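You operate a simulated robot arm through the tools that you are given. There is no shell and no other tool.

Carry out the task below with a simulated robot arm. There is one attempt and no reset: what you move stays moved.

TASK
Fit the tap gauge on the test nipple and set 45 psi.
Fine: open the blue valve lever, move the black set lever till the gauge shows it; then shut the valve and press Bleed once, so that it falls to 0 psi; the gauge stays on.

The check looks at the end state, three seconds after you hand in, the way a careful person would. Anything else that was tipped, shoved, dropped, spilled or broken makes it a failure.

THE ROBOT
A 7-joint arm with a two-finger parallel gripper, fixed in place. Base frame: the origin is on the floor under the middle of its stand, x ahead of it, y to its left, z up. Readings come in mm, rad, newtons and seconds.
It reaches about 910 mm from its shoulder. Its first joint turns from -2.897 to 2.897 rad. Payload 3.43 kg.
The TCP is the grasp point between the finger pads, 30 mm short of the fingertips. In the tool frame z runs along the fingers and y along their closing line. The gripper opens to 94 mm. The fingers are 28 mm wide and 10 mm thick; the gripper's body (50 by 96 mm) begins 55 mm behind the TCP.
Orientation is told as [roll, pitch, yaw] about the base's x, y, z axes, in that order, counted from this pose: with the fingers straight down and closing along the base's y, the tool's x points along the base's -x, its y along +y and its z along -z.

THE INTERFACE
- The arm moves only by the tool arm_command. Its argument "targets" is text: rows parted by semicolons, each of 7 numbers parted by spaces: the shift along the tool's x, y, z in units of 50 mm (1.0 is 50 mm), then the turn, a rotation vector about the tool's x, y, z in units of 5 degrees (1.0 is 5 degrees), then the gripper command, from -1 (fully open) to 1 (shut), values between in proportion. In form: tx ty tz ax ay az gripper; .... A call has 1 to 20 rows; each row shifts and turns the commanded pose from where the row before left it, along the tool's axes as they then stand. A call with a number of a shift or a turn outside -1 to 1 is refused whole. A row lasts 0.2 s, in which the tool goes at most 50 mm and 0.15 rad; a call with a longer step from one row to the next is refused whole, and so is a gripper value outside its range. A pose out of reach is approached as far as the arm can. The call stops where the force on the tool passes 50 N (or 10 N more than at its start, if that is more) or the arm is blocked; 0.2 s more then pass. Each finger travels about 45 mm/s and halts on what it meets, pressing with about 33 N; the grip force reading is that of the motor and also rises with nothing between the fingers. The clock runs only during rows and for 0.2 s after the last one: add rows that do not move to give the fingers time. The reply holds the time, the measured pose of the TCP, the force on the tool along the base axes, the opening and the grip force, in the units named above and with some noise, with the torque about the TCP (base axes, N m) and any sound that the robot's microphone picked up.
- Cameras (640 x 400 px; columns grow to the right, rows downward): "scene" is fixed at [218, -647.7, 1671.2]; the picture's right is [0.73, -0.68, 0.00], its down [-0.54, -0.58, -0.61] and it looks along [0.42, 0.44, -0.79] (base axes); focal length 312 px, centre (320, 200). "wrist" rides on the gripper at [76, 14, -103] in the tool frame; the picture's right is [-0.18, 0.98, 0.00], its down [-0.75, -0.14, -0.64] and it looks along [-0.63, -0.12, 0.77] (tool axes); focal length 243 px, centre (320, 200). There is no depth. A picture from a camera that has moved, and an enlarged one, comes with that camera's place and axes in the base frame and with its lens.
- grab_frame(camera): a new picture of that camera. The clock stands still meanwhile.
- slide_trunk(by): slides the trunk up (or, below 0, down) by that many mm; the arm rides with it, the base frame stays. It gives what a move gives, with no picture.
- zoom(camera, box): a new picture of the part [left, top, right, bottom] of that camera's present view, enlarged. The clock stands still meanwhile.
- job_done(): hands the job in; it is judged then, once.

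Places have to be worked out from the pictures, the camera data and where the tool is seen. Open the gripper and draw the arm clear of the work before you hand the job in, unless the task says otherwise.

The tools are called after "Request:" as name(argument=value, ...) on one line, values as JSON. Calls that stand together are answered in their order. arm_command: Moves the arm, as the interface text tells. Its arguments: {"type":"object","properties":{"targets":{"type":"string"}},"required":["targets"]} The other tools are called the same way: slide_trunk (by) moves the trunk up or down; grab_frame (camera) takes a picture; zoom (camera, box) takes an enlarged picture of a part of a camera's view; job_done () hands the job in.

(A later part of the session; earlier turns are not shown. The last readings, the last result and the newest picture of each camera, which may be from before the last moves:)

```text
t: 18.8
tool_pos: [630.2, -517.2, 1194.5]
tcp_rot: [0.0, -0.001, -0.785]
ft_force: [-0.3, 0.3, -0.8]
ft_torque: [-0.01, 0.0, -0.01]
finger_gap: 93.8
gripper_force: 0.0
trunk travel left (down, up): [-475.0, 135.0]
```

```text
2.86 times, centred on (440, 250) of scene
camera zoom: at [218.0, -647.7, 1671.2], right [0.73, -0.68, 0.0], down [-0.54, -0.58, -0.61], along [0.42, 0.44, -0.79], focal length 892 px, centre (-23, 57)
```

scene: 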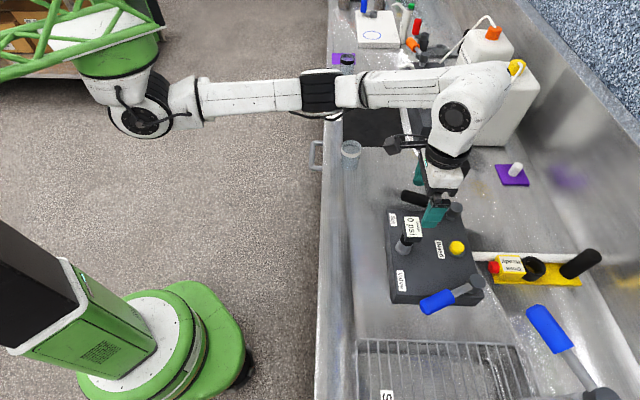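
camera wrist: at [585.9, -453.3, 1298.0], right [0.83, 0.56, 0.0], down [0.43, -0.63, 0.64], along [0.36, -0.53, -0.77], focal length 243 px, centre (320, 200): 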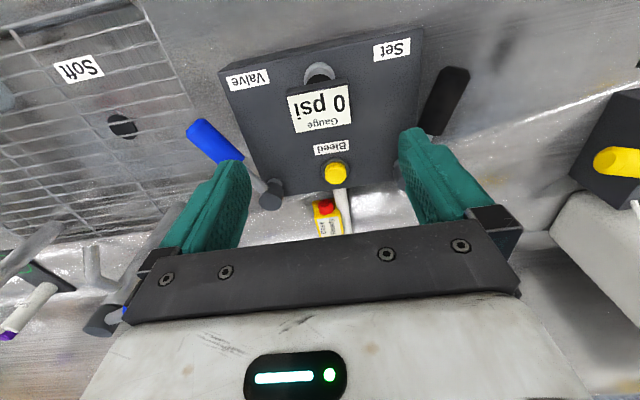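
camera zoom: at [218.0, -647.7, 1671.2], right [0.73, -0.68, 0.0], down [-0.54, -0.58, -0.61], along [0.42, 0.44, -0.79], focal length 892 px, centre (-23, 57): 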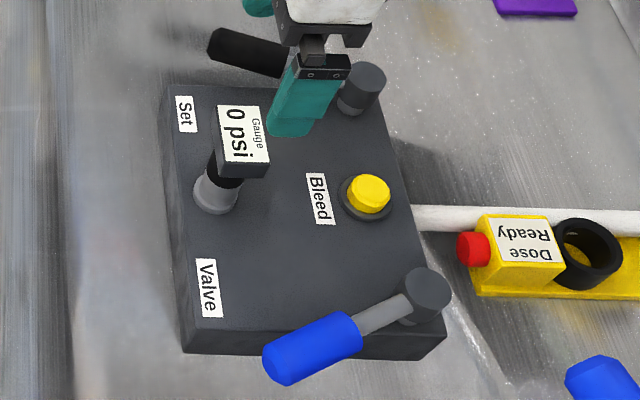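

Working in bench axes (u = into the bench, v = along it): the valve pivot is near u=948, v=-20, with a blue grip at r≈65–134 mm pointing about 26.6° outward at z≈1014. I move high over the blue grip and turn the fingers to straddle it, staying away from the faucet handle near (956, -125, 1160).

Request:
arm_command(targets="-0.2485 -0.72 0 0 0 0 -1; -0.2485 -0.72 0 0 0 0 -1; -0.2485 -0.72 0 0 0 0 -1; -0.2485 -0.72 0 0 0 0 -1; 0 0 0 0 0 -0.887 -1; 0 0 0 0 0 -0.887 -1; 0 0 0 0 0 -0.887 -1; 0 0 0 0 0 -0.887 -1; 0 0 0 0 0 -0.887 -1; 0 0 0 0 0 -0.887 -1; 0 0 0 0 0 0 -1")

Request:
grab_frame(camera="wrist")

Request:
grab_frame(camera="scene")

```text
t: 21.2
tool_pos: [562.5, -655.2, 1192.2]
tcp_rot: [-0.001, 0.001, -0.318]
ft_force: [0.6, 0.7, -0.2]
ft_torque: [0.01, 0.04, 0.0]
finger_gap: 94.1
gripper_force: 0.0
trunk travel left (down, up): [-475.0, 135.0]
```

```text
taken
camera wrist: at [494.3, -617.3, 1295.5], right [0.48, 0.88, 0.0], down [0.67, -0.37, 0.64], along [0.56, -0.31, -0.77], focal length 243 px, centre (320, 200)
```

wrist: 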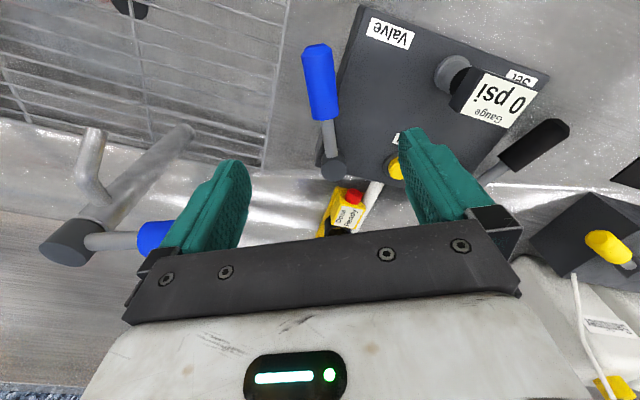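

```text
taken
```

scene: 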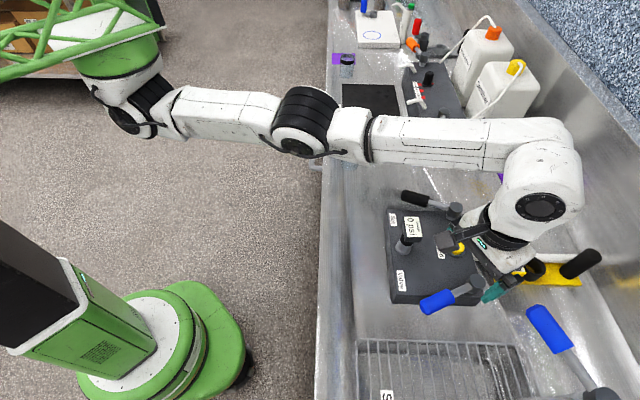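

The blue lever now lies along the tool's x axis near column 320. I zoom to measure its exact position relative to the fingers.

Request:
zoom(camera="wrist", box=[260, 20, 420, 200])

Request:
zoom(camera="scene", box=[400, 190, 600, 330])

```text
2.22 times, centred on (340, 110) of wrist
camera zoom: at [494.3, -617.3, 1295.5], right [0.48, 0.88, 0.0], down [0.67, -0.37, 0.64], along [0.56, -0.31, -0.77], focal length 539 px, centre (276, 400)
```

zoom: 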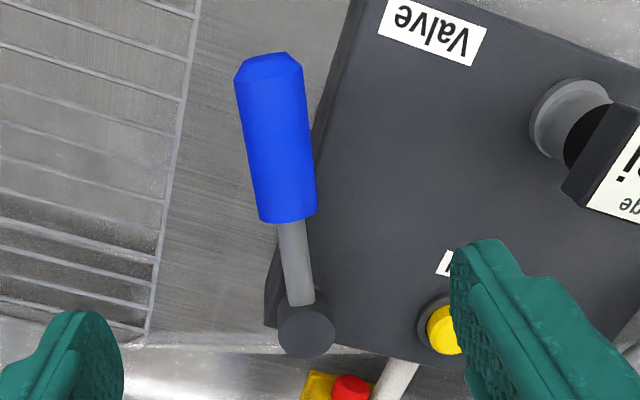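

```text
2.86 times, centred on (500, 260) of scene
camera zoom: at [218.0, -647.7, 1671.2], right [0.73, -0.68, 0.0], down [-0.54, -0.58, -0.61], along [0.42, 0.44, -0.79], focal length 892 px, centre (-194, 29)
```

zoom: 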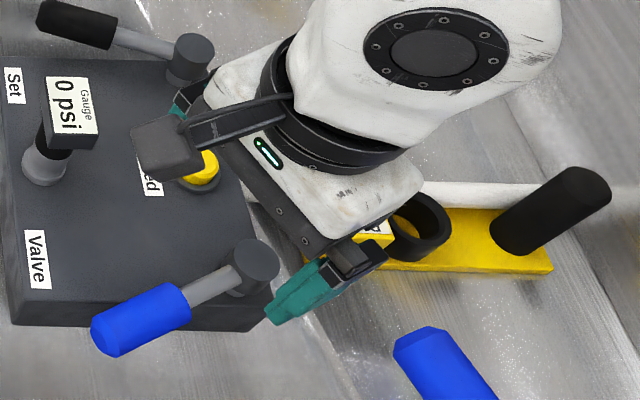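

The grip axis is within 2 mm of the tool axis. I descend to TCP z≈1037 with the fingers open on both sides of the blue grip, then check.

Request:
arm_command(targets="0 0.03 0.8 0 0 0.3 -1; 0 0 0.8 0 0 0 -1; 0 0 0.8 0 0 0 -1; 0 0 0.7 0 0 0 -1; 0 0 0 0 0 0 -1")

Request:
grab_frame(camera="wrist")

Request:
grab_frame(camera="scene")

```text
t: 22.4
tool_pos: [565.1, -654.0, 1037.9]
tcp_rot: [-0.001, -0.001, -0.347]
ft_force: [0.1, 0.2, -0.7]
ft_torque: [-0.02, 0.01, -0.05]
finger_gap: 94.1
gripper_force: 0.1
trunk travel left (down, up): [-475.0, 135.0]
```

```text
taken
camera wrist: at [496.5, -614.9, 1140.7], right [0.51, 0.86, 0.0], down [0.66, -0.39, 0.64], along [0.55, -0.33, -0.77], focal length 243 px, centre (320, 200)
```

wrist: 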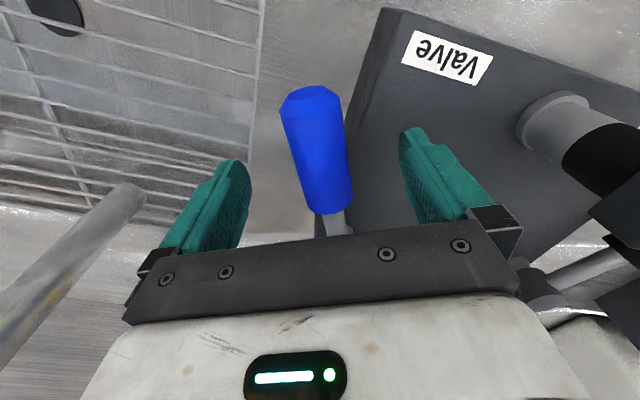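

```text
taken
```

scene: 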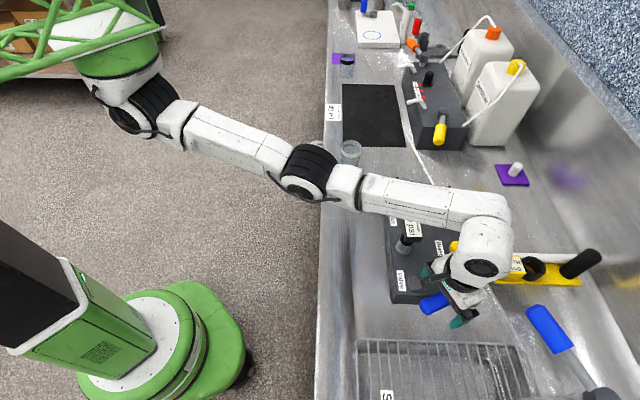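

The blue grip (about 33 mm thick) is centred between the fingers. I go down 12 mm more and narrow the fingers to a loose 40 mm cage around it.

Request:
arm_command(targets="0 0 0.12 0 0 0 -1; 0 0 0.12 0 0 0 0.15; 0 0 0 0 0 0 0.15; 0 0 0 0 0 0 0.15; 0 0 0 0 0 0 0.15; 0 0 0 0 0 0 0.15")

Request:
grab_frame(camera="wrist")

```text
t: 23.8
tool_pos: [563.4, -653.5, 1024.4]
tcp_rot: [0.001, 0.0, -0.347]
ft_force: [-0.8, 0.8, 0.5]
ft_torque: [-0.01, 0.01, -0.01]
finger_gap: 39.8
gripper_force: 0.1
trunk travel left (down, up): [-475.0, 135.0]
```

```text
taken
camera wrist: at [496.0, -614.2, 1128.4], right [0.51, 0.86, 0.0], down [0.66, -0.39, 0.64], along [0.55, -0.33, -0.77], focal length 243 px, centre (320, 200)
```

wrist: 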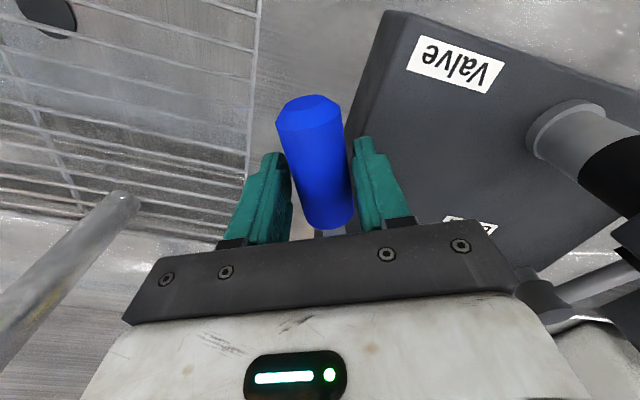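

The grip is caged. I try a small arc of about 10° inward (tool +y about the pivot) and watch the force.

Request:
arm_command(targets="-0.004 0.085 0 0 0 0.5 0.15; -0.004 0.085 0 0 0 0.5 0.15; -0.004 0.085 0 0 0 0.5 0.15; -0.004 0.085 0 0 0 0.5 0.15; 0 0 0 0 0 0 0.15")

Request:
grab_frame(camera="wrist")

Request:
zoom(camera="scene", box=[380, 190, 500, 330])

```text
t: 25.0
tool_pos: [573.0, -642.9, 1023.0]
tcp_rot: [-0.007, -0.007, -0.522]
ft_force: [1.4, -44.1, -5.3]
ft_torque: [-0.51, -0.32, 1.24]
finger_gap: 61.3
gripper_force: 18.6
trunk travel left (down, up): [-475.0, 135.0]
```

```text
taken
camera wrist: at [511.8, -590.5, 1127.4], right [0.65, 0.76, -0.01], down [0.58, -0.49, 0.65], along [0.49, -0.42, -0.76], focal length 243 px, centre (320, 200)
```

wrist: 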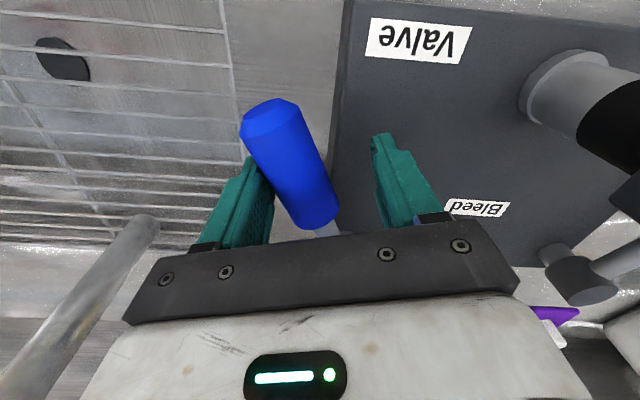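

```text
2.86 times, centred on (440, 260) of scene
camera zoom: at [218.0, -647.7, 1671.2], right [0.73, -0.68, 0.0], down [-0.54, -0.58, -0.61], along [0.42, 0.44, -0.79], focal length 892 px, centre (-23, 29)
```

zoom: 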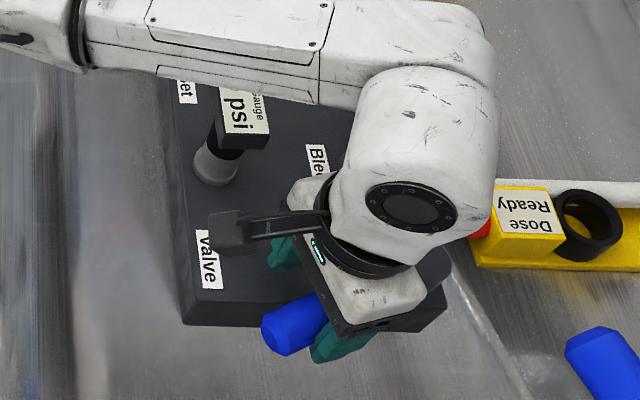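

The lever is at its stop in that direction (44 N; the finger was pushed back, and the box has not moved). I go back and swing it outward instead, first returning to the centred pose.

Request:
arm_command(targets="-0.004 -0.085 0 0 0 -0.5 0.15; -0.004 -0.085 0 0 0 -0.5 0.15; -0.004 -0.085 0 0 0 -0.5 0.15; -0.004 -0.085 0 0 0 -0.5 0.15; 0 0 0 0 0 0 0.15; 0 0 0 0 0 0 0.15")

Request:
grab_frame(camera="wrist")

```text
t: 26.4
tool_pos: [565.6, -651.6, 1024.6]
tcp_rot: [0.002, 0.001, -0.347]
ft_force: [-0.4, -0.1, 1.2]
ft_torque: [0.0, 0.01, -0.01]
finger_gap: 39.7
gripper_force: 0.1
trunk travel left (down, up): [-475.0, 135.0]
```

```text
taken
camera wrist: at [497.6, -613.4, 1127.7], right [0.51, 0.86, 0.0], down [0.66, -0.39, 0.64], along [0.55, -0.32, -0.77], focal length 243 px, centre (320, 200)
```

wrist: 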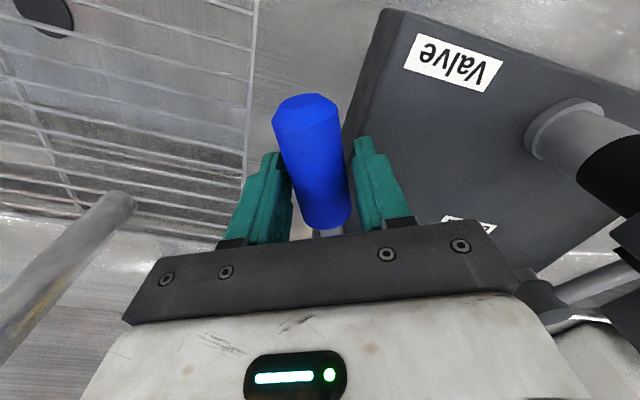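

Back at the centred pose with no load. Now I swing about 14° outward with the cage; going further needs a tilted hand, because the faucet handle is near (960, -122, z≈1150).

Request:
arm_command(targets="-0.0036 -0.118 0 0 0 -0.7 0.15; -0.0036 -0.118 0 0 0 -0.7 0.15; -0.0036 -0.118 0 0 0 -0.7 0.15; -0.0036 -0.118 0 0 0 -0.7 0.15; 0 0 0 0 0 0 0.15")

Request:
grab_frame(camera="wrist")

Request:
grab_frame(camera="scene")

```text
t: 27.6
tool_pos: [566.4, -673.7, 1034.4]
tcp_rot: [-0.018, -0.013, -0.15]
ft_force: [0.0, 0.8, -0.4]
ft_torque: [-0.01, 0.0, -0.01]
finger_gap: 40.1
gripper_force: 0.3
out of reach, approached as far as the arm can: row 3, 4
trunk travel left (down, up): [-475.0, 135.0]
```

```text
taken
camera wrist: at [490.7, -646.6, 1135.5], right [0.33, 0.94, -0.02], down [0.72, -0.24, 0.65], along [0.61, -0.23, -0.76], focal length 243 px, centre (320, 200)
```

wrist: 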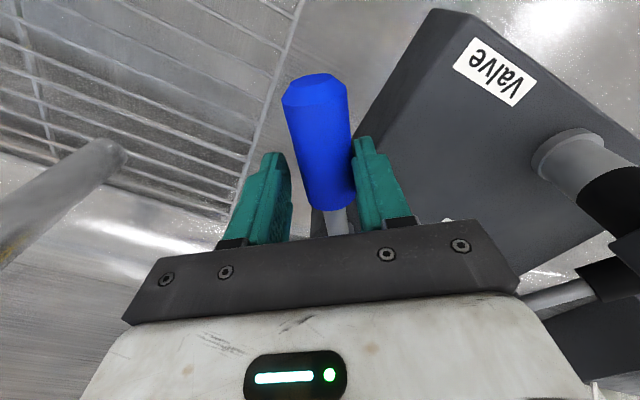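

```text
taken
```

scene: 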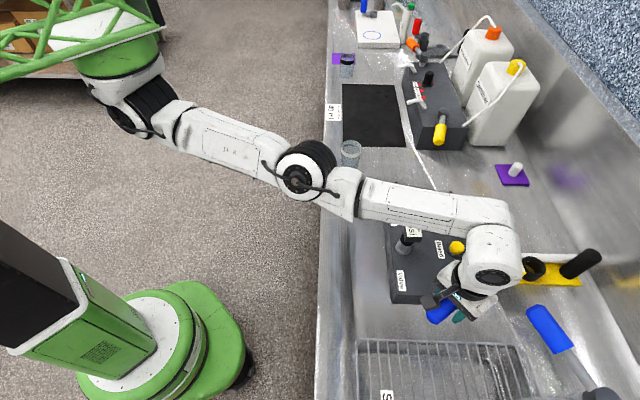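

The lever does swing outward (it followed about 11° without force), but a vertical hand runs out of reach here. I loosen the cage slightly and tilt the hand about the lever axis so the fingers point outward, which brings it back in reach and keeps it clear of the faucet.

Request:
arm_command(targets="0 0 0 0 0 0 -0.05; 0 0 0 0 0 0 -0.05; 0 0.035 0.0015 1 0 0 -0.05; 0 0.035 0.0015 1 0 0 -0.05; 0 0.035 0.0015 1 0 0 -0.05; 0 0 0 0 0 0 -0.05")

Request:
grab_frame(camera="wrist")

Request:
grab_frame(camera="scene")

```text
t: 29.0
tool_pos: [566.4, -668.5, 1032.1]
tcp_rot: [-0.281, -0.012, -0.153]
ft_force: [-0.3, 0.5, 0.6]
ft_torque: [0.02, 0.0, 0.01]
finger_gap: 49.4
gripper_force: 0.1
trunk travel left (down, up): [-475.0, 135.0]
```

```text
taken
camera wrist: at [495.7, -615.4, 1126.7], right [0.33, 0.91, -0.27], down [0.74, -0.07, 0.66], along [0.58, -0.42, -0.7], focal length 243 px, centre (320, 200)
```

wrist: 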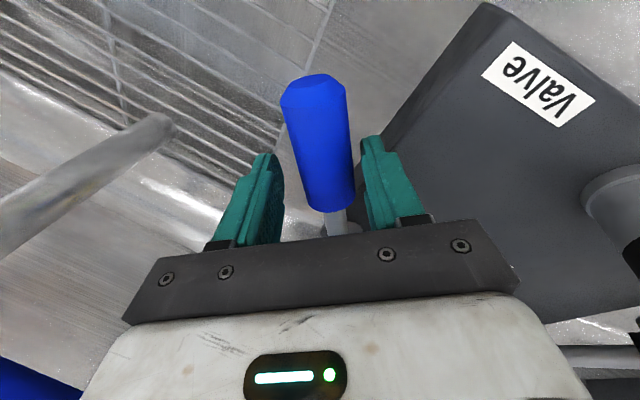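

```text
taken
```

scene: 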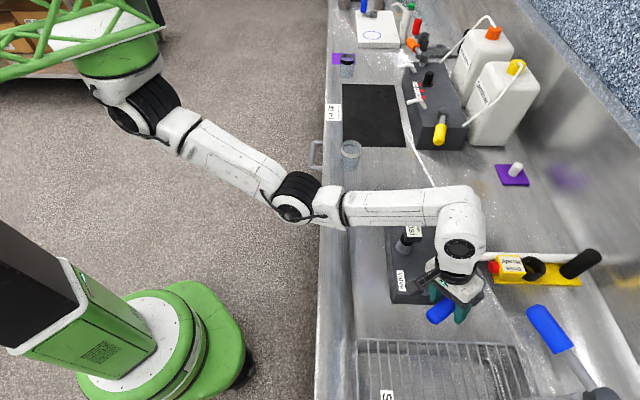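

The tilt works and the lever stays caged. I continue to about 35° of tilt.

Request:
arm_command(targets="0 0.035 0.0015 1 0 0 -0.05; 0 0.035 0.0015 1 0 0 -0.05; 0 0.035 0.0015 1 0 0 -0.05; 0 0.035 0.0015 1 0 0 -0.05; 0 0 0 0 0 0 -0.05")

Request:
grab_frame(camera="wrist")

Request:
grab_frame(camera="scene")

```text
t: 30.2
tool_pos: [568.4, -662.3, 1027.5]
tcp_rot: [-0.631, -0.011, -0.15]
ft_force: [-0.3, -0.1, 0.2]
ft_torque: [0.02, 0.01, -0.01]
finger_gap: 49.4
gripper_force: 0.1
trunk travel left (down, up): [-475.0, 135.0]
```

```text
taken
camera wrist: at [501.6, -579.9, 1103.2], right [0.31, 0.76, -0.58], down [0.78, 0.15, 0.61], along [0.55, -0.64, -0.54], focal length 243 px, centre (320, 200)
```

wrist: 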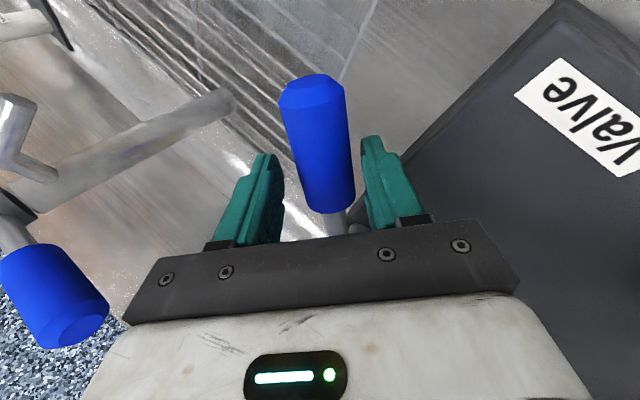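

```text
taken
```

scene: 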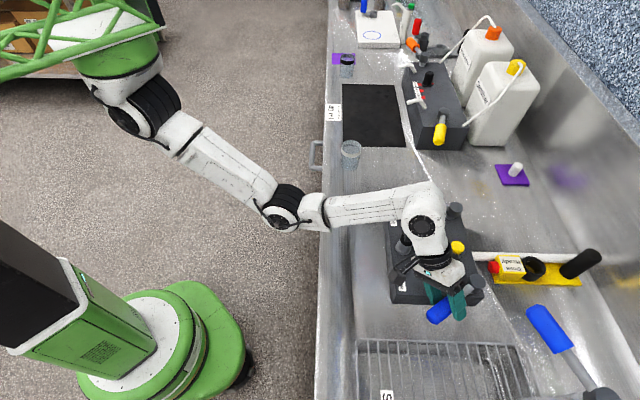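

The cage sits well around the grip at 36° tilt. I now swing about the pivot's vertical axis, outward in 5° rows, 15° first.

Request:
arm_command(targets="0 0 0 0 0 0 0.05; 0.009 -0.129 0.092 0 -0.581 -0.814 0.05; 0.009 -0.129 0.092 0 -0.581 -0.814 0.05; 0.009 -0.129 0.092 0 -0.581 -0.814 0.05; 0 0 0 0 0 0 0.05")

Request:
grab_frame(camera="wrist")

Request:
grab_frame(camera="scene")

```text
t: 31.4
tool_pos: [564.4, -686.7, 1027.5]
tcp_rot: [-0.631, -0.01, 0.114]
ft_force: [1.6, 1.8, -3.7]
ft_torque: [-0.03, -0.1, -0.01]
finger_gap: 46.4
gripper_force: 1.6
trunk travel left (down, up): [-475.0, 135.0]
```

```text
taken
camera wrist: at [479.6, -623.4, 1103.0], right [0.1, 0.81, -0.58], down [0.71, 0.35, 0.61], along [0.69, -0.47, -0.54], focal length 243 px, centre (320, 200)
```

wrist: 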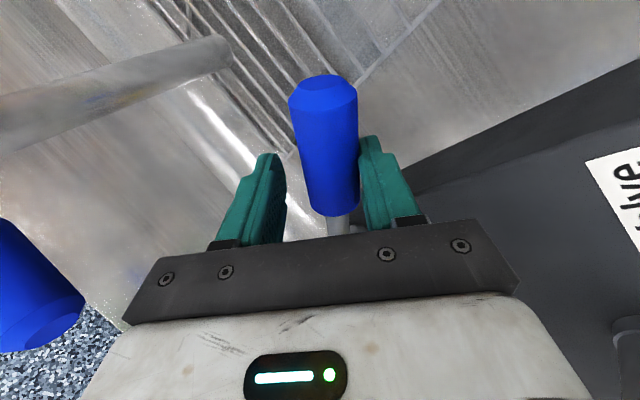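

```text
taken
```

scene: 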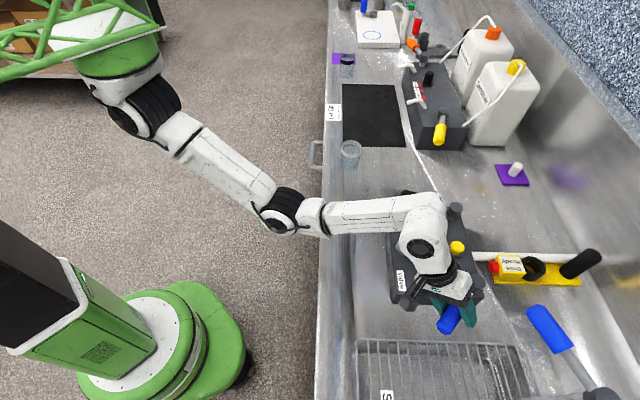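

The lever follows smoothly with only a few newtons. I continue another 15° outward.

Request:
arm_command(targets="0.009 -0.129 0.092 0 -0.581 -0.814 0.05; 0.009 -0.129 0.092 0 -0.581 -0.814 0.05; 0.009 -0.129 0.092 0 -0.581 -0.814 0.05; 0 0 0 0 0 0 0.05")

Request:
grab_frame(camera="wrist")

Request:
grab_frame(camera="scene")

```text
t: 32.4
tool_pos: [568.9, -709.5, 1029.0]
tcp_rot: [-0.63, -0.006, 0.373]
ft_force: [-4.6, 1.8, -7.7]
ft_torque: [0.0, -0.02, 0.02]
finger_gap: 48.4
gripper_force: 3.3
trunk travel left (down, up): [-475.0, 135.0]
```

```text
taken
camera wrist: at [470.3, -671.3, 1104.0], right [-0.11, 0.81, -0.58], down [0.6, 0.52, 0.61], along [0.79, -0.28, -0.55], focal length 243 px, centre (320, 200)
```

wrist: 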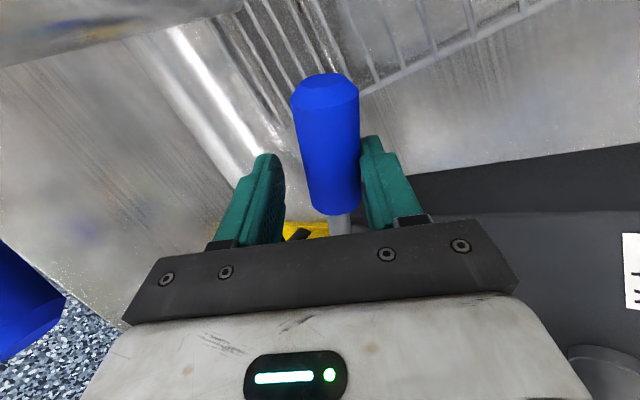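

```text
taken
```

scene: 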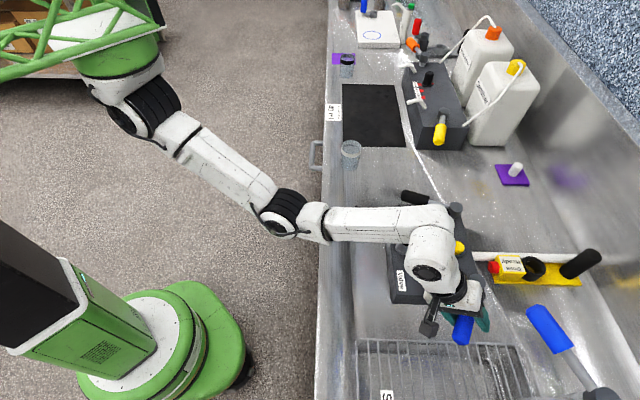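

The lever is at roughly 66° from -u, with a force of about 9 N. I keep going in 5° rows up to 15° more, watching for an end stop.

Request:
arm_command(targets="0.009 -0.129 0.092 0 -0.581 -0.814 0.05; 0.009 -0.129 0.092 0 -0.581 -0.814 0.05; 0 0 0 0 0 0 0.05")

Request:
grab_frame(camera="wrist")

Request:
zoom(camera="scene", box=[380, 200, 580, 360])

```text
t: 33.2
tool_pos: [573.6, -724.5, 1029.5]
tcp_rot: [-0.635, -0.003, 0.549]
ft_force: [-0.6, 1.1, -7.4]
ft_torque: [0.04, -0.14, -0.03]
finger_gap: 48.5
gripper_force: 3.3
trunk travel left (down, up): [-475.0, 135.0]
```

```text
taken
camera wrist: at [470.7, -702.9, 1104.8], right [-0.25, 0.77, -0.58], down [0.5, 0.62, 0.6], along [0.83, -0.14, -0.55], focal length 243 px, centre (320, 200)
```

wrist: 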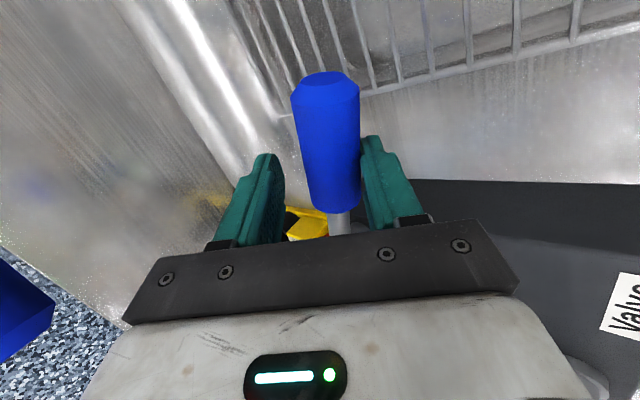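

```text
2.50 times, centred on (480, 280) of scene
camera zoom: at [218.0, -647.7, 1671.2], right [0.73, -0.68, 0.0], down [-0.54, -0.58, -0.61], along [0.42, 0.44, -0.79], focal length 780 px, centre (-80, 0)
```

zoom: 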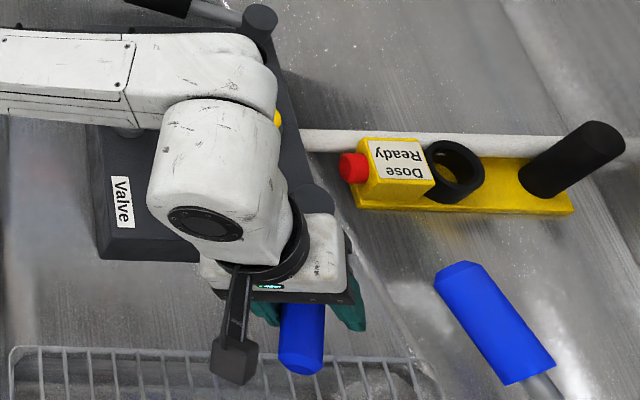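

No stop yet; the lever has turned about 47° from shut. The hand stays well clear of the faucet handle, so I continue 10° more.

Request:
arm_command(targets="0.009 -0.129 0.092 0 -0.581 -0.814 0.05; 0.009 -0.129 0.092 0 -0.581 -0.814 0.05; 0 0 0 0 0 0 0.05")

Request:
grab_frame(camera="wrist")

Request:
zoom(camera="scene", box=[380, 200, 580, 360])

```text
t: 34.0
tool_pos: [582.1, -735.8, 1028.2]
tcp_rot: [-0.627, -0.003, 0.723]
ft_force: [-13.8, 40.6, 2.8]
ft_torque: [0.99, 0.4, -0.89]
finger_gap: 62.2
gripper_force: 15.4
trunk travel left (down, up): [-475.0, 135.0]
```

```text
taken
camera wrist: at [476.2, -733.1, 1104.5], right [-0.39, 0.72, -0.58], down [0.39, 0.69, 0.6], along [0.84, 0.01, -0.55], focal length 243 px, centre (320, 200)
```

wrist: 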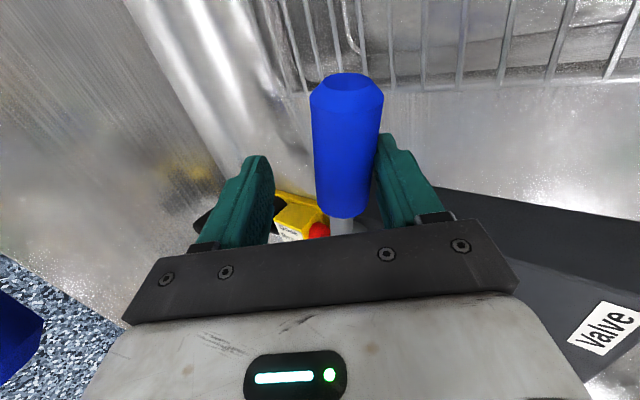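

```text
2.50 times, centred on (480, 280) of scene
camera zoom: at [218.0, -647.7, 1671.2], right [0.73, -0.68, 0.0], down [-0.54, -0.58, -0.61], along [0.42, 0.44, -0.79], focal length 780 px, centre (-80, 0)
```

zoom: 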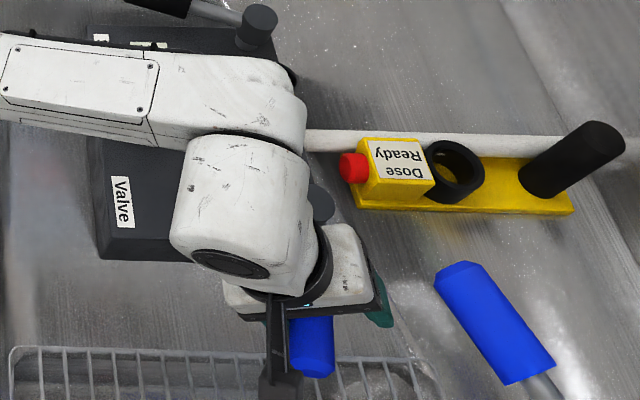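

I hit the end stop (42 N) with the lever turned about 50°, so the valve is fully open. I back off 5°, open the fingers, and retreat along the finger axis.

Request:
arm_command(targets="-0.023 0.128 -0.091 0 0.581 0.814 0.05; 0 0 0 0 0 0 -0.8; 0 0 0 0 0 0 -0.8; 0 0 0 0 0 0 -0.8; 0 0 0 0 0 0 -0.8")

Request:
grab_frame(camera="wrist")

```text
t: 35.2
tool_pos: [578.7, -732.1, 1029.0]
tcp_rot: [-0.637, -0.003, 0.633]
ft_force: [0.2, 0.1, -0.5]
ft_torque: [-0.02, 0.0, 0.01]
finger_gap: 84.5
gripper_force: 0.1
trunk travel left (down, up): [-475.0, 135.0]
```

```text
taken
camera wrist: at [473.5, -719.2, 1104.3], right [-0.32, 0.75, -0.58], down [0.45, 0.66, 0.6], along [0.83, -0.07, -0.55], focal length 243 px, centre (320, 200)
```

wrist: 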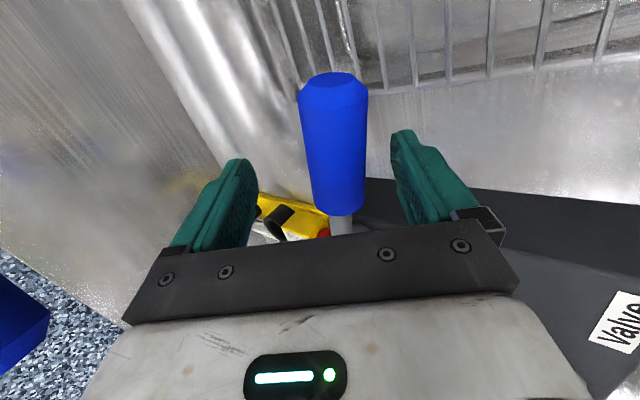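

The lever stays put, free of the fingers. I retreat along the fingers and bring the hand back upright.

Request:
arm_command(targets="0 0 -0.9 0 0 0 -0.8; 0 0 -0.9 0 0 0 -0.8; 0 0 -0.9 0 0 0 -0.8; 0 0 -0.15 -1 0 0 -0.8; 0 0 -0.15 -1 0 0 -0.8; 0 0 -0.15 -1 0 0 -0.8; 0 0 -0.15 -1 0 0 -0.8; 0 0 -0.15 -1 0 0 -0.8; 0 0 -0.15 -1 0 0 -0.8; 0 0 -0.15 -1 0 0 -0.8; 0 0 -0.1 -0.3 0 0 -0.8; 0 0 0 0 0 0 -0.8")

Request:
grab_frame(camera="scene")

Request:
grab_frame(camera="wrist")

```text
t: 37.8
tool_pos: [519.7, -652.6, 1192.5]
tcp_rot: [0.003, -0.001, 0.634]
ft_force: [0.5, 0.6, -0.4]
ft_torque: [0.01, -0.03, 0.01]
finger_gap: 84.5
gripper_force: 0.1
trunk travel left (down, up): [-475.0, 135.0]
```

```text
taken
```

scene: 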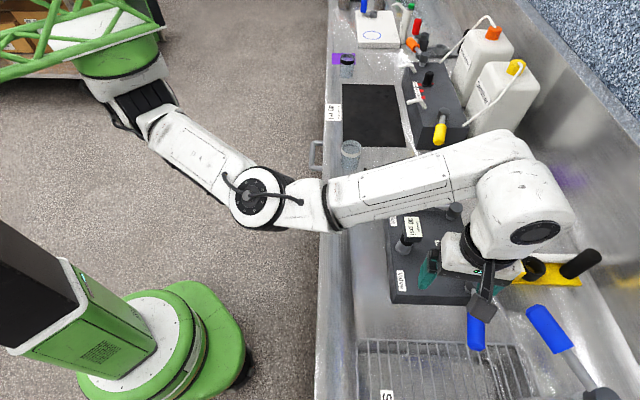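

```text
taken
camera wrist: at [448.2, -687.2, 1295.2], right [-0.43, 0.9, 0.0], down [0.69, 0.33, 0.64], along [0.58, 0.28, -0.77], focal length 243 px, centre (320, 200)
```

wrist: 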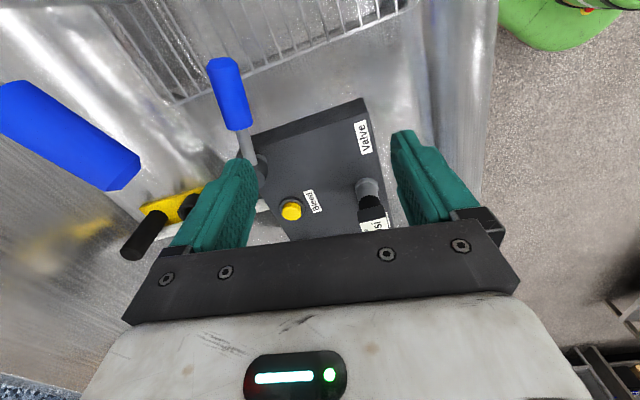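

The valve lever points along -v now (open). I zoom on the gauge in the scene view to read it.

Request:
zoom(camera="scene", box=[385, 195, 485, 300])

Request:
zoom(camera="scene", box=[395, 205, 435, 245])

```text
3.81 times, centred on (435, 248) of scene
camera zoom: at [218.0, -647.7, 1671.2], right [0.73, -0.68, 0.0], down [-0.54, -0.58, -0.61], along [0.42, 0.44, -0.79], focal length 1189 px, centre (-118, 19)
```

zoom: 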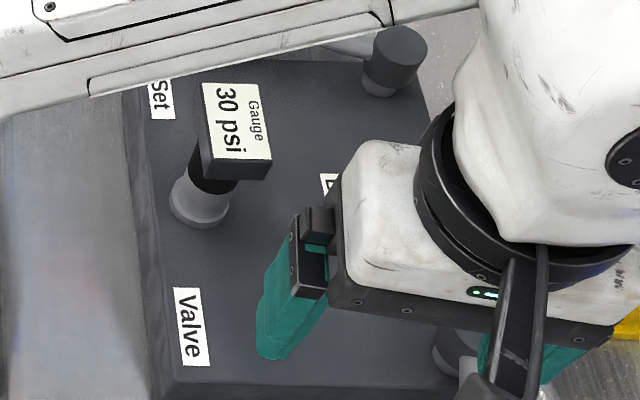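

```text
10.00 times, centred on (415, 225) of scene
camera zoom: at [218.0, -647.7, 1671.2], right [0.73, -0.68, 0.0], down [-0.54, -0.58, -0.61], along [0.42, 0.44, -0.79], focal length 3122 px, centre (-630, -50)
```

zoom: 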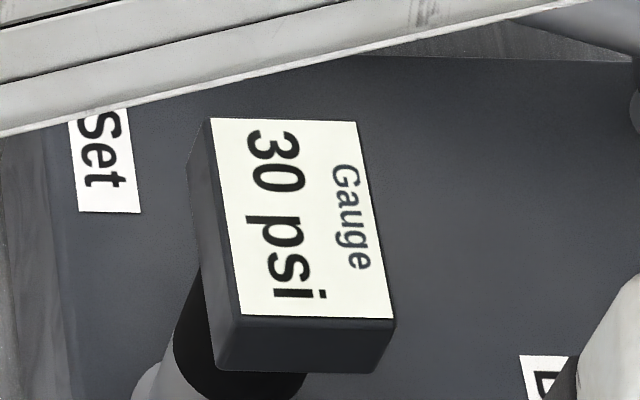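

The gauge reads 30 psi with the valve open, so it's connected, and the set lever must move to reach 45. I first turn the hand in place back to the bench orientation and on toward the set lever's angle.

Request:
arm_command(targets="0 0 0 0 0 1 -1; 0 0 0 0 0 1 -1; 0 0 0 0 0 1 -1; 0 0 0 0 0 1 -1; 0 0 0 0 0 1 -1; 0 0 0 0 0 1 -1; 0 0 0 0 0 1 -1; 0 0 0 0 0 1 -1; 0 0 0 0 0 1 -1; 0 0 0 0 0 1 -1; 0 0 0 0 0 1 -1; 0 0 0 0 0 1 -1; 0 0 0 0 0 1 -1; 0 0 0 0 0 1 -1; 0 0 0 0 0 1 -1; 0 0 0 0 0 1 -1; 0 0 0 0 0 0.26 -1; 0 0 0 0 0 0 -1")

```text
t: 41.6
tool_pos: [520.0, -652.6, 1190.6]
tcp_rot: [0.003, 0.004, -0.785]
ft_force: [-0.3, -0.1, 0.3]
ft_torque: [-0.01, 0.01, -0.03]
finger_gap: 93.8
gripper_force: 0.1
trunk travel left (down, up): [-475.0, 135.0]
```

The hand is at the bench angle again. I move along v to above the black set lever and turn 22° to line up with it.

Request:
arm_command(targets="-0.073 0.871 0 0 0 0 -1; -0.073 0.871 0 0 0 0 -1; -0.073 0.871 0 0 0 0 -1; -0.073 0.871 0 0 0 0 -1; -0.073 0.871 0 0 0 0 -1; -0.073 0.871 0 0 0 0 -1; -0.073 0.871 0 0 0 0 -1; 0 0 0 0 0 0.88 -1; 0 0 0 0 0 0.88 -1; 0 0 0 0 0 0.88 -1; 0 0 0 0 0 0.88 -1; 0 0 0 0 0 0.88 -1; 0 0 0 0 0 0 -1")

Request:
grab_frame(camera="wrist")

Request:
grab_frame(camera="scene")

```text
t: 44.4
tool_pos: [752.0, -455.3, 1190.1]
tcp_rot: [0.001, 0.005, -1.169]
ft_force: [0.2, 0.4, -0.6]
ft_torque: [0.0, -0.03, 0.03]
finger_gap: 93.9
gripper_force: 0.0
trunk travel left (down, up): [-475.0, 135.0]
```

```text
taken
camera wrist: at [734.8, -379.7, 1295.1], right [0.98, 0.21, 0.0], down [0.16, -0.75, 0.64], along [0.14, -0.62, -0.77], focal length 243 px, centre (320, 200)
```

wrist: 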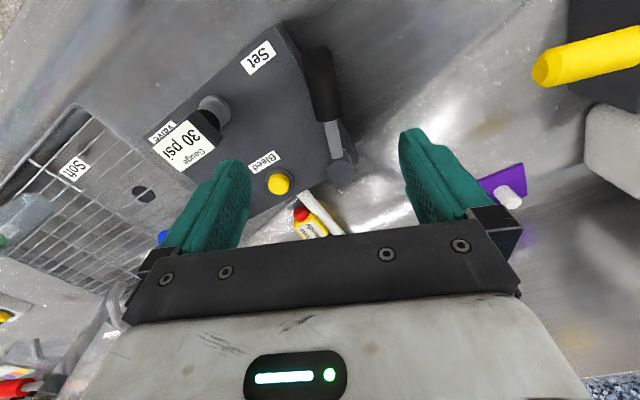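

```text
taken
```

scene: 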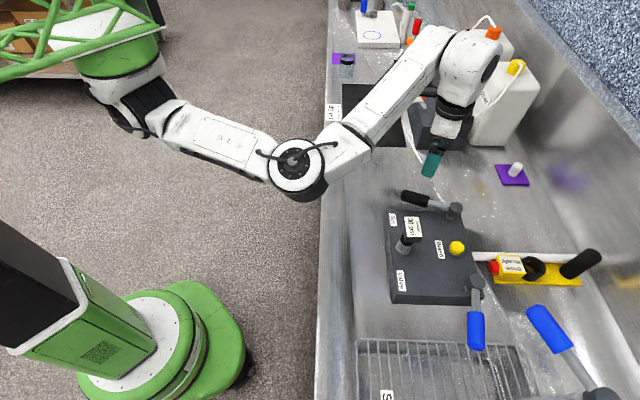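

The hand is above the set lever area and the gauge reads 30 psi from here too. I zoom to measure the black lever relative to the tool.

Request:
zoom(camera="wrist", box=[240, 20, 400, 200])

Request:
zoom(camera="wrist", box=[130, 20, 370, 240])

Request:
zoom(camera="scene", box=[380, 180, 500, 360])

```text
2.22 times, centred on (320, 110) of wrist
camera zoom: at [734.8, -379.7, 1295.1], right [0.98, 0.21, 0.0], down [0.16, -0.75, 0.64], along [0.14, -0.62, -0.77], focal length 539 px, centre (320, 400)
```

zoom: 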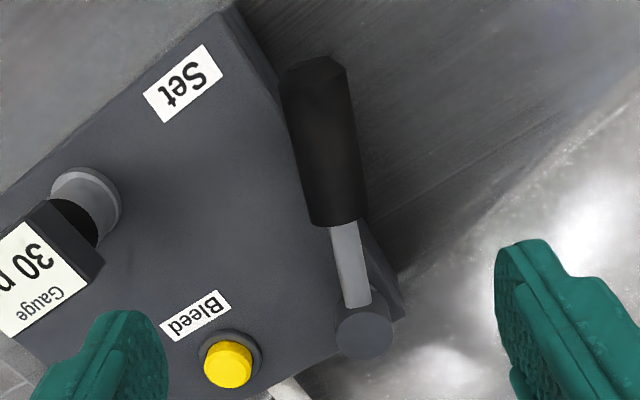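

```text
1.82 times, centred on (250, 130) of wrist
camera zoom: at [734.8, -379.7, 1295.1], right [0.98, 0.21, 0.0], down [0.16, -0.75, 0.64], along [0.14, -0.62, -0.77], focal length 441 px, centre (447, 327)
```

zoom: 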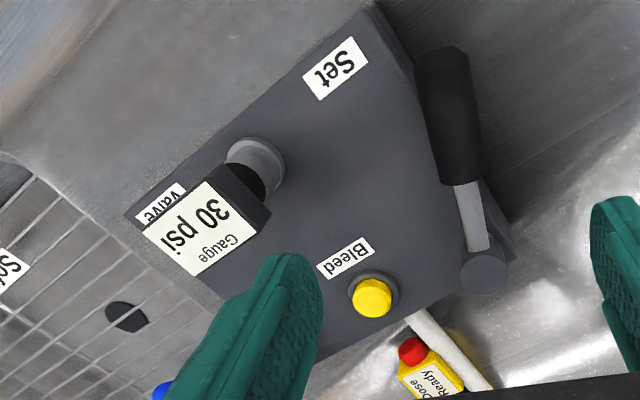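

```text
2.22 times, centred on (440, 270) of scene
camera zoom: at [218.0, -647.7, 1671.2], right [0.73, -0.68, 0.0], down [-0.54, -0.58, -0.61], along [0.42, 0.44, -0.79], focal length 694 px, centre (53, 44)
```

zoom: 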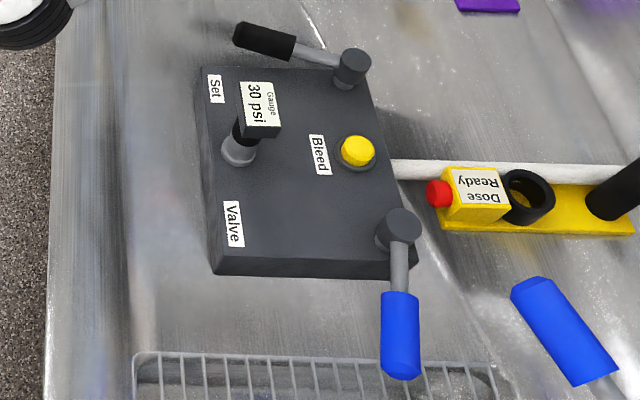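

The lever axis is 5 mm off in tool y and turned -1.6°. I correct that and descend with open fingers to just above the caging height.

Request:
arm_command(targets="0 0.1 0.3 0 0 -0.32 -1; 0 0 0.8 0 0 0 -1; 0 0 0.8 0 0 0 -1; 0 0 0.7 0 0 0 -1; 0 0 0.4 0 0 0 -1; 0 0 0 0 0 0 -1")

Request:
grab_frame(camera="wrist")

Request:
grab_frame(camera="scene")

```text
t: 45.8
tool_pos: [755.9, -452.0, 1040.8]
tcp_rot: [0.0, 0.004, -1.139]
ft_force: [0.1, 0.0, 0.3]
ft_torque: [-0.02, 0.0, 0.0]
finger_gap: 94.1
gripper_force: 0.2
trunk travel left (down, up): [-475.0, 135.0]
```

```text
taken
camera wrist: at [735.9, -377.2, 1144.2], right [0.97, 0.24, 0.0], down [0.19, -0.75, 0.64], along [0.16, -0.62, -0.77], focal length 243 px, centre (320, 200)
```

wrist: 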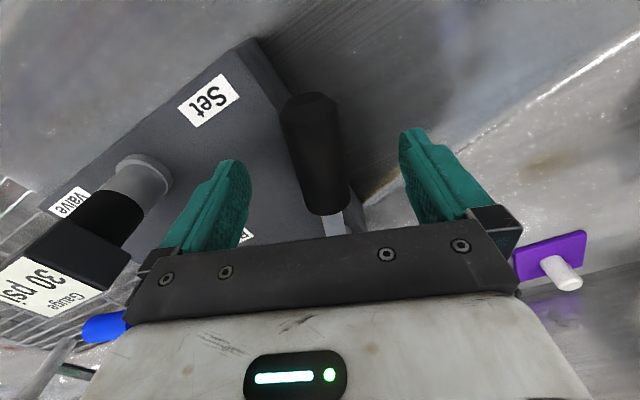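

```text
taken
```

scene: 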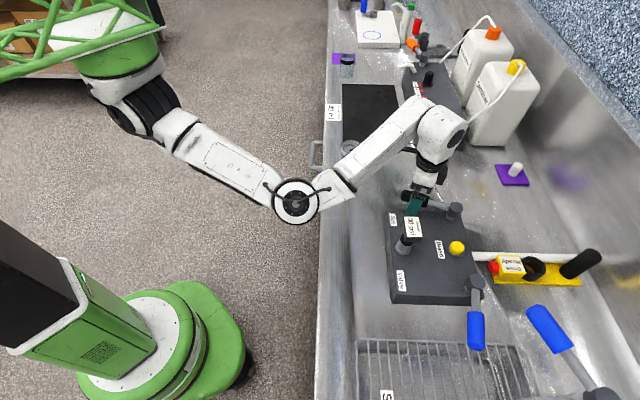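

The black grip is centred between the fingers, and the gauge stays readable in both cameras. I lower 15 mm and close to a loose 39 mm cage.

Request:
arm_command(targets="0 0 0.15 0 0 0 -1; 0 0 0.15 0 0 0 0.17; 0 0 0 0 0 0 0.17; 0 0 0 0 0 0 0.17; 0 0 0 0 0 0 0.17; 0 0 0 0 0 0 0.17")

Request:
grab_frame(camera="wrist")

Request:
zoom(camera="scene", box=[380, 170, 480, 260])

```text
t: 47.2
tool_pos: [756.4, -452.7, 1026.1]
tcp_rot: [0.003, 0.004, -1.142]
ft_force: [1.0, 0.3, 0.0]
ft_torque: [-0.03, 0.01, -0.02]
finger_gap: 39.0
gripper_force: 0.0
trunk travel left (down, up): [-475.0, 135.0]
```

```text
taken
camera wrist: at [736.1, -377.4, 1130.5], right [0.97, 0.24, 0.0], down [0.19, -0.75, 0.64], along [0.16, -0.62, -0.77], focal length 243 px, centre (320, 200)
```

wrist: 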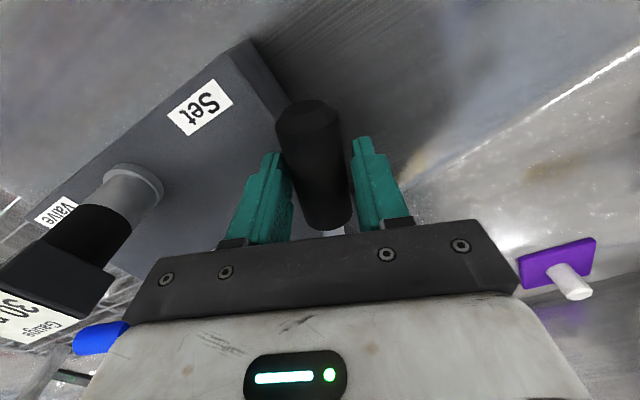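

```text
4.44 times, centred on (430, 215) of scene
camera zoom: at [218.0, -647.7, 1671.2], right [0.73, -0.68, 0.0], down [-0.54, -0.58, -0.61], along [0.42, 0.44, -0.79], focal length 1387 px, centre (-169, 133)
```

zoom: 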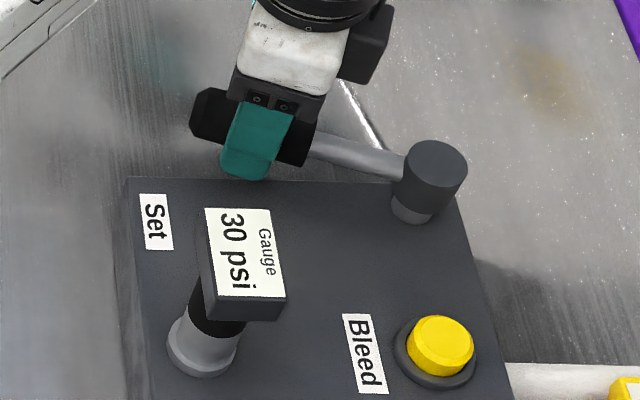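

Gauge at 30 psi, lever caged. I move the set lever 5° outward (+v) as a test and read the gauge.

Request:
arm_command(targets="-0.002 0.083 0 0 0 0.5 0.17; -0.002 0.083 0 0 0 0.5 0.17; 0 0 0 0 0 0 0.17")

Request:
zoom(camera="scene", box=[380, 170, 480, 260])

```text
t: 48.0
tool_pos: [764.0, -449.2, 1026.4]
tcp_rot: [0.001, 0.005, -1.227]
ft_force: [-2.4, 0.5, 0.6]
ft_torque: [0.0, 0.07, 0.0]
finger_gap: 40.2
gripper_force: 1.4
trunk travel left (down, up): [-475.0, 135.0]
```

```text
4.44 times, centred on (430, 215) of scene
camera zoom: at [218.0, -647.7, 1671.2], right [0.73, -0.68, 0.0], down [-0.54, -0.58, -0.61], along [0.42, 0.44, -0.79], focal length 1387 px, centre (-169, 133)
```

zoom: 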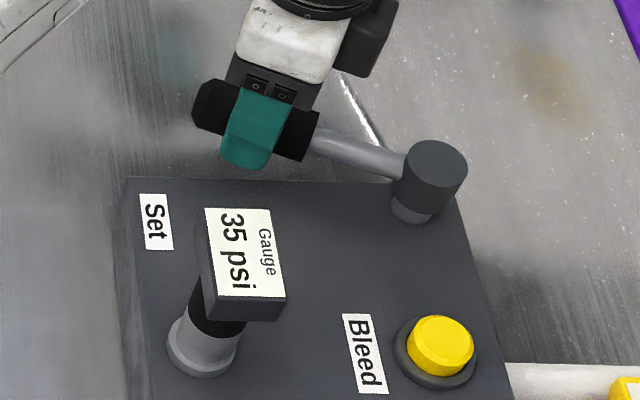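

Moving outward raised it to 35 psi. I continue 5° further the same way.

Request:
arm_command(targets="-0.002 0.083 0 0 0 0.5 0.17; -0.002 0.083 0 0 0 0.5 0.17; 0 0 0 0 0 0 0.17")

Request:
zoom(camera="scene", box=[380, 170, 480, 260])

```text
t: 48.8
tool_pos: [775.1, -445.5, 1026.4]
tcp_rot: [0.001, 0.004, -1.318]
ft_force: [-1.5, -1.0, 1.8]
ft_torque: [-0.03, 0.1, 0.01]
finger_gap: 40.1
gripper_force: 0.5
trunk travel left (down, up): [-475.0, 135.0]
```

```text
4.44 times, centred on (430, 215) of scene
camera zoom: at [218.0, -647.7, 1671.2], right [0.73, -0.68, 0.0], down [-0.54, -0.58, -0.61], along [0.42, 0.44, -0.79], focal length 1387 px, centre (-169, 133)
```

zoom: 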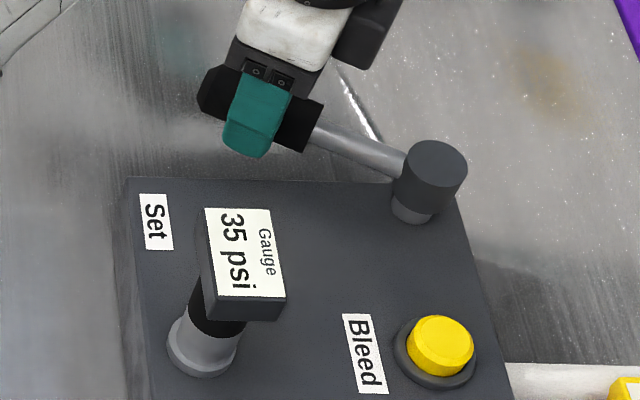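

Still 35 psi, so the display likely steps by 5 psi. I go on in 2.5° increments and note the switching points.

Request:
arm_command(targets="-0.002 0.083 0 0 0 0.5 0.17; 0 0 0 0 0 0 0.17; 0 0 0 0 0 0 0.17")

Request:
zoom(camera="scene", box=[380, 170, 480, 260])

```text
t: 49.6
tool_pos: [778.0, -444.4, 1026.5]
tcp_rot: [0.001, 0.003, -1.358]
ft_force: [0.2, -0.5, 0.5]
ft_torque: [-0.03, -0.03, 0.01]
finger_gap: 39.2
gripper_force: 0.0
trunk travel left (down, up): [-475.0, 135.0]
```

```text
4.44 times, centred on (430, 215) of scene
camera zoom: at [218.0, -647.7, 1671.2], right [0.73, -0.68, 0.0], down [-0.54, -0.58, -0.61], along [0.42, 0.44, -0.79], focal length 1387 px, centre (-169, 133)
```

zoom: 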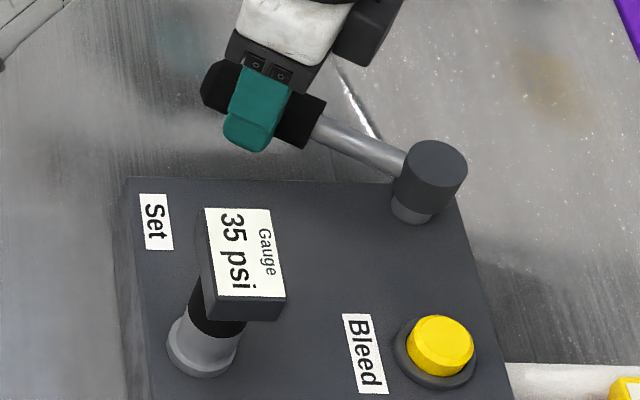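

No change yet, and the finger force dropped to zero. I continue in 2.5° steps.

Request:
arm_command(targets="-0.002 0.083 0 0 0 0.5 0.17; 0 0 0 0 0 0 0.17; 0 0 0 0 0 0 0.17")

Request:
zoom(camera="scene", box=[380, 170, 480, 260])

Request:
grab_frame(camera="wrist")

```text
t: 50.4
tool_pos: [780.6, -443.0, 1026.8]
tcp_rot: [-0.001, 0.004, -1.402]
ft_force: [-0.8, -0.4, -0.9]
ft_torque: [-0.04, -0.01, 0.0]
finger_gap: 39.6
gripper_force: 0.6
trunk travel left (down, up): [-475.0, 135.0]
```

```text
4.44 times, centred on (430, 215) of scene
camera zoom: at [218.0, -647.7, 1671.2], right [0.73, -0.68, 0.0], down [-0.54, -0.58, -0.61], along [0.42, 0.44, -0.79], focal length 1387 px, centre (-169, 133)
```

zoom: 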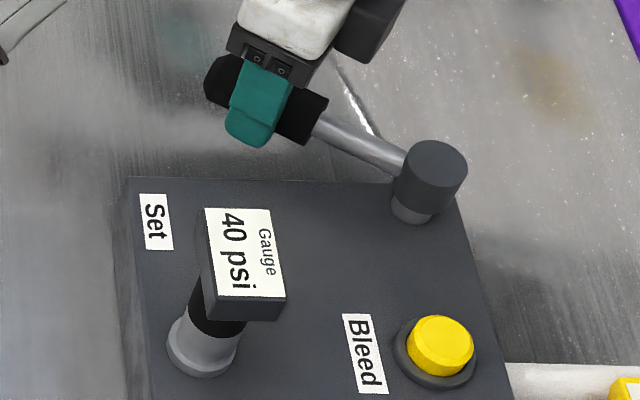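

```text
taken
camera wrist: at [781.4, -367.1, 1130.6], right [1.0, -0.02, 0.0], down [-0.01, -0.77, 0.64], along [-0.01, -0.64, -0.77], focal length 243 px, centre (320, 200)
```

wrist: 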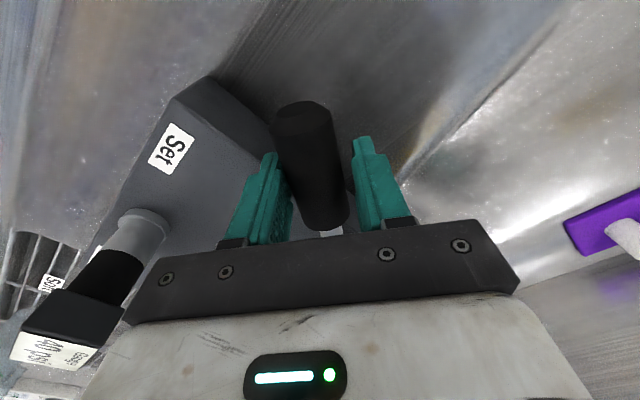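

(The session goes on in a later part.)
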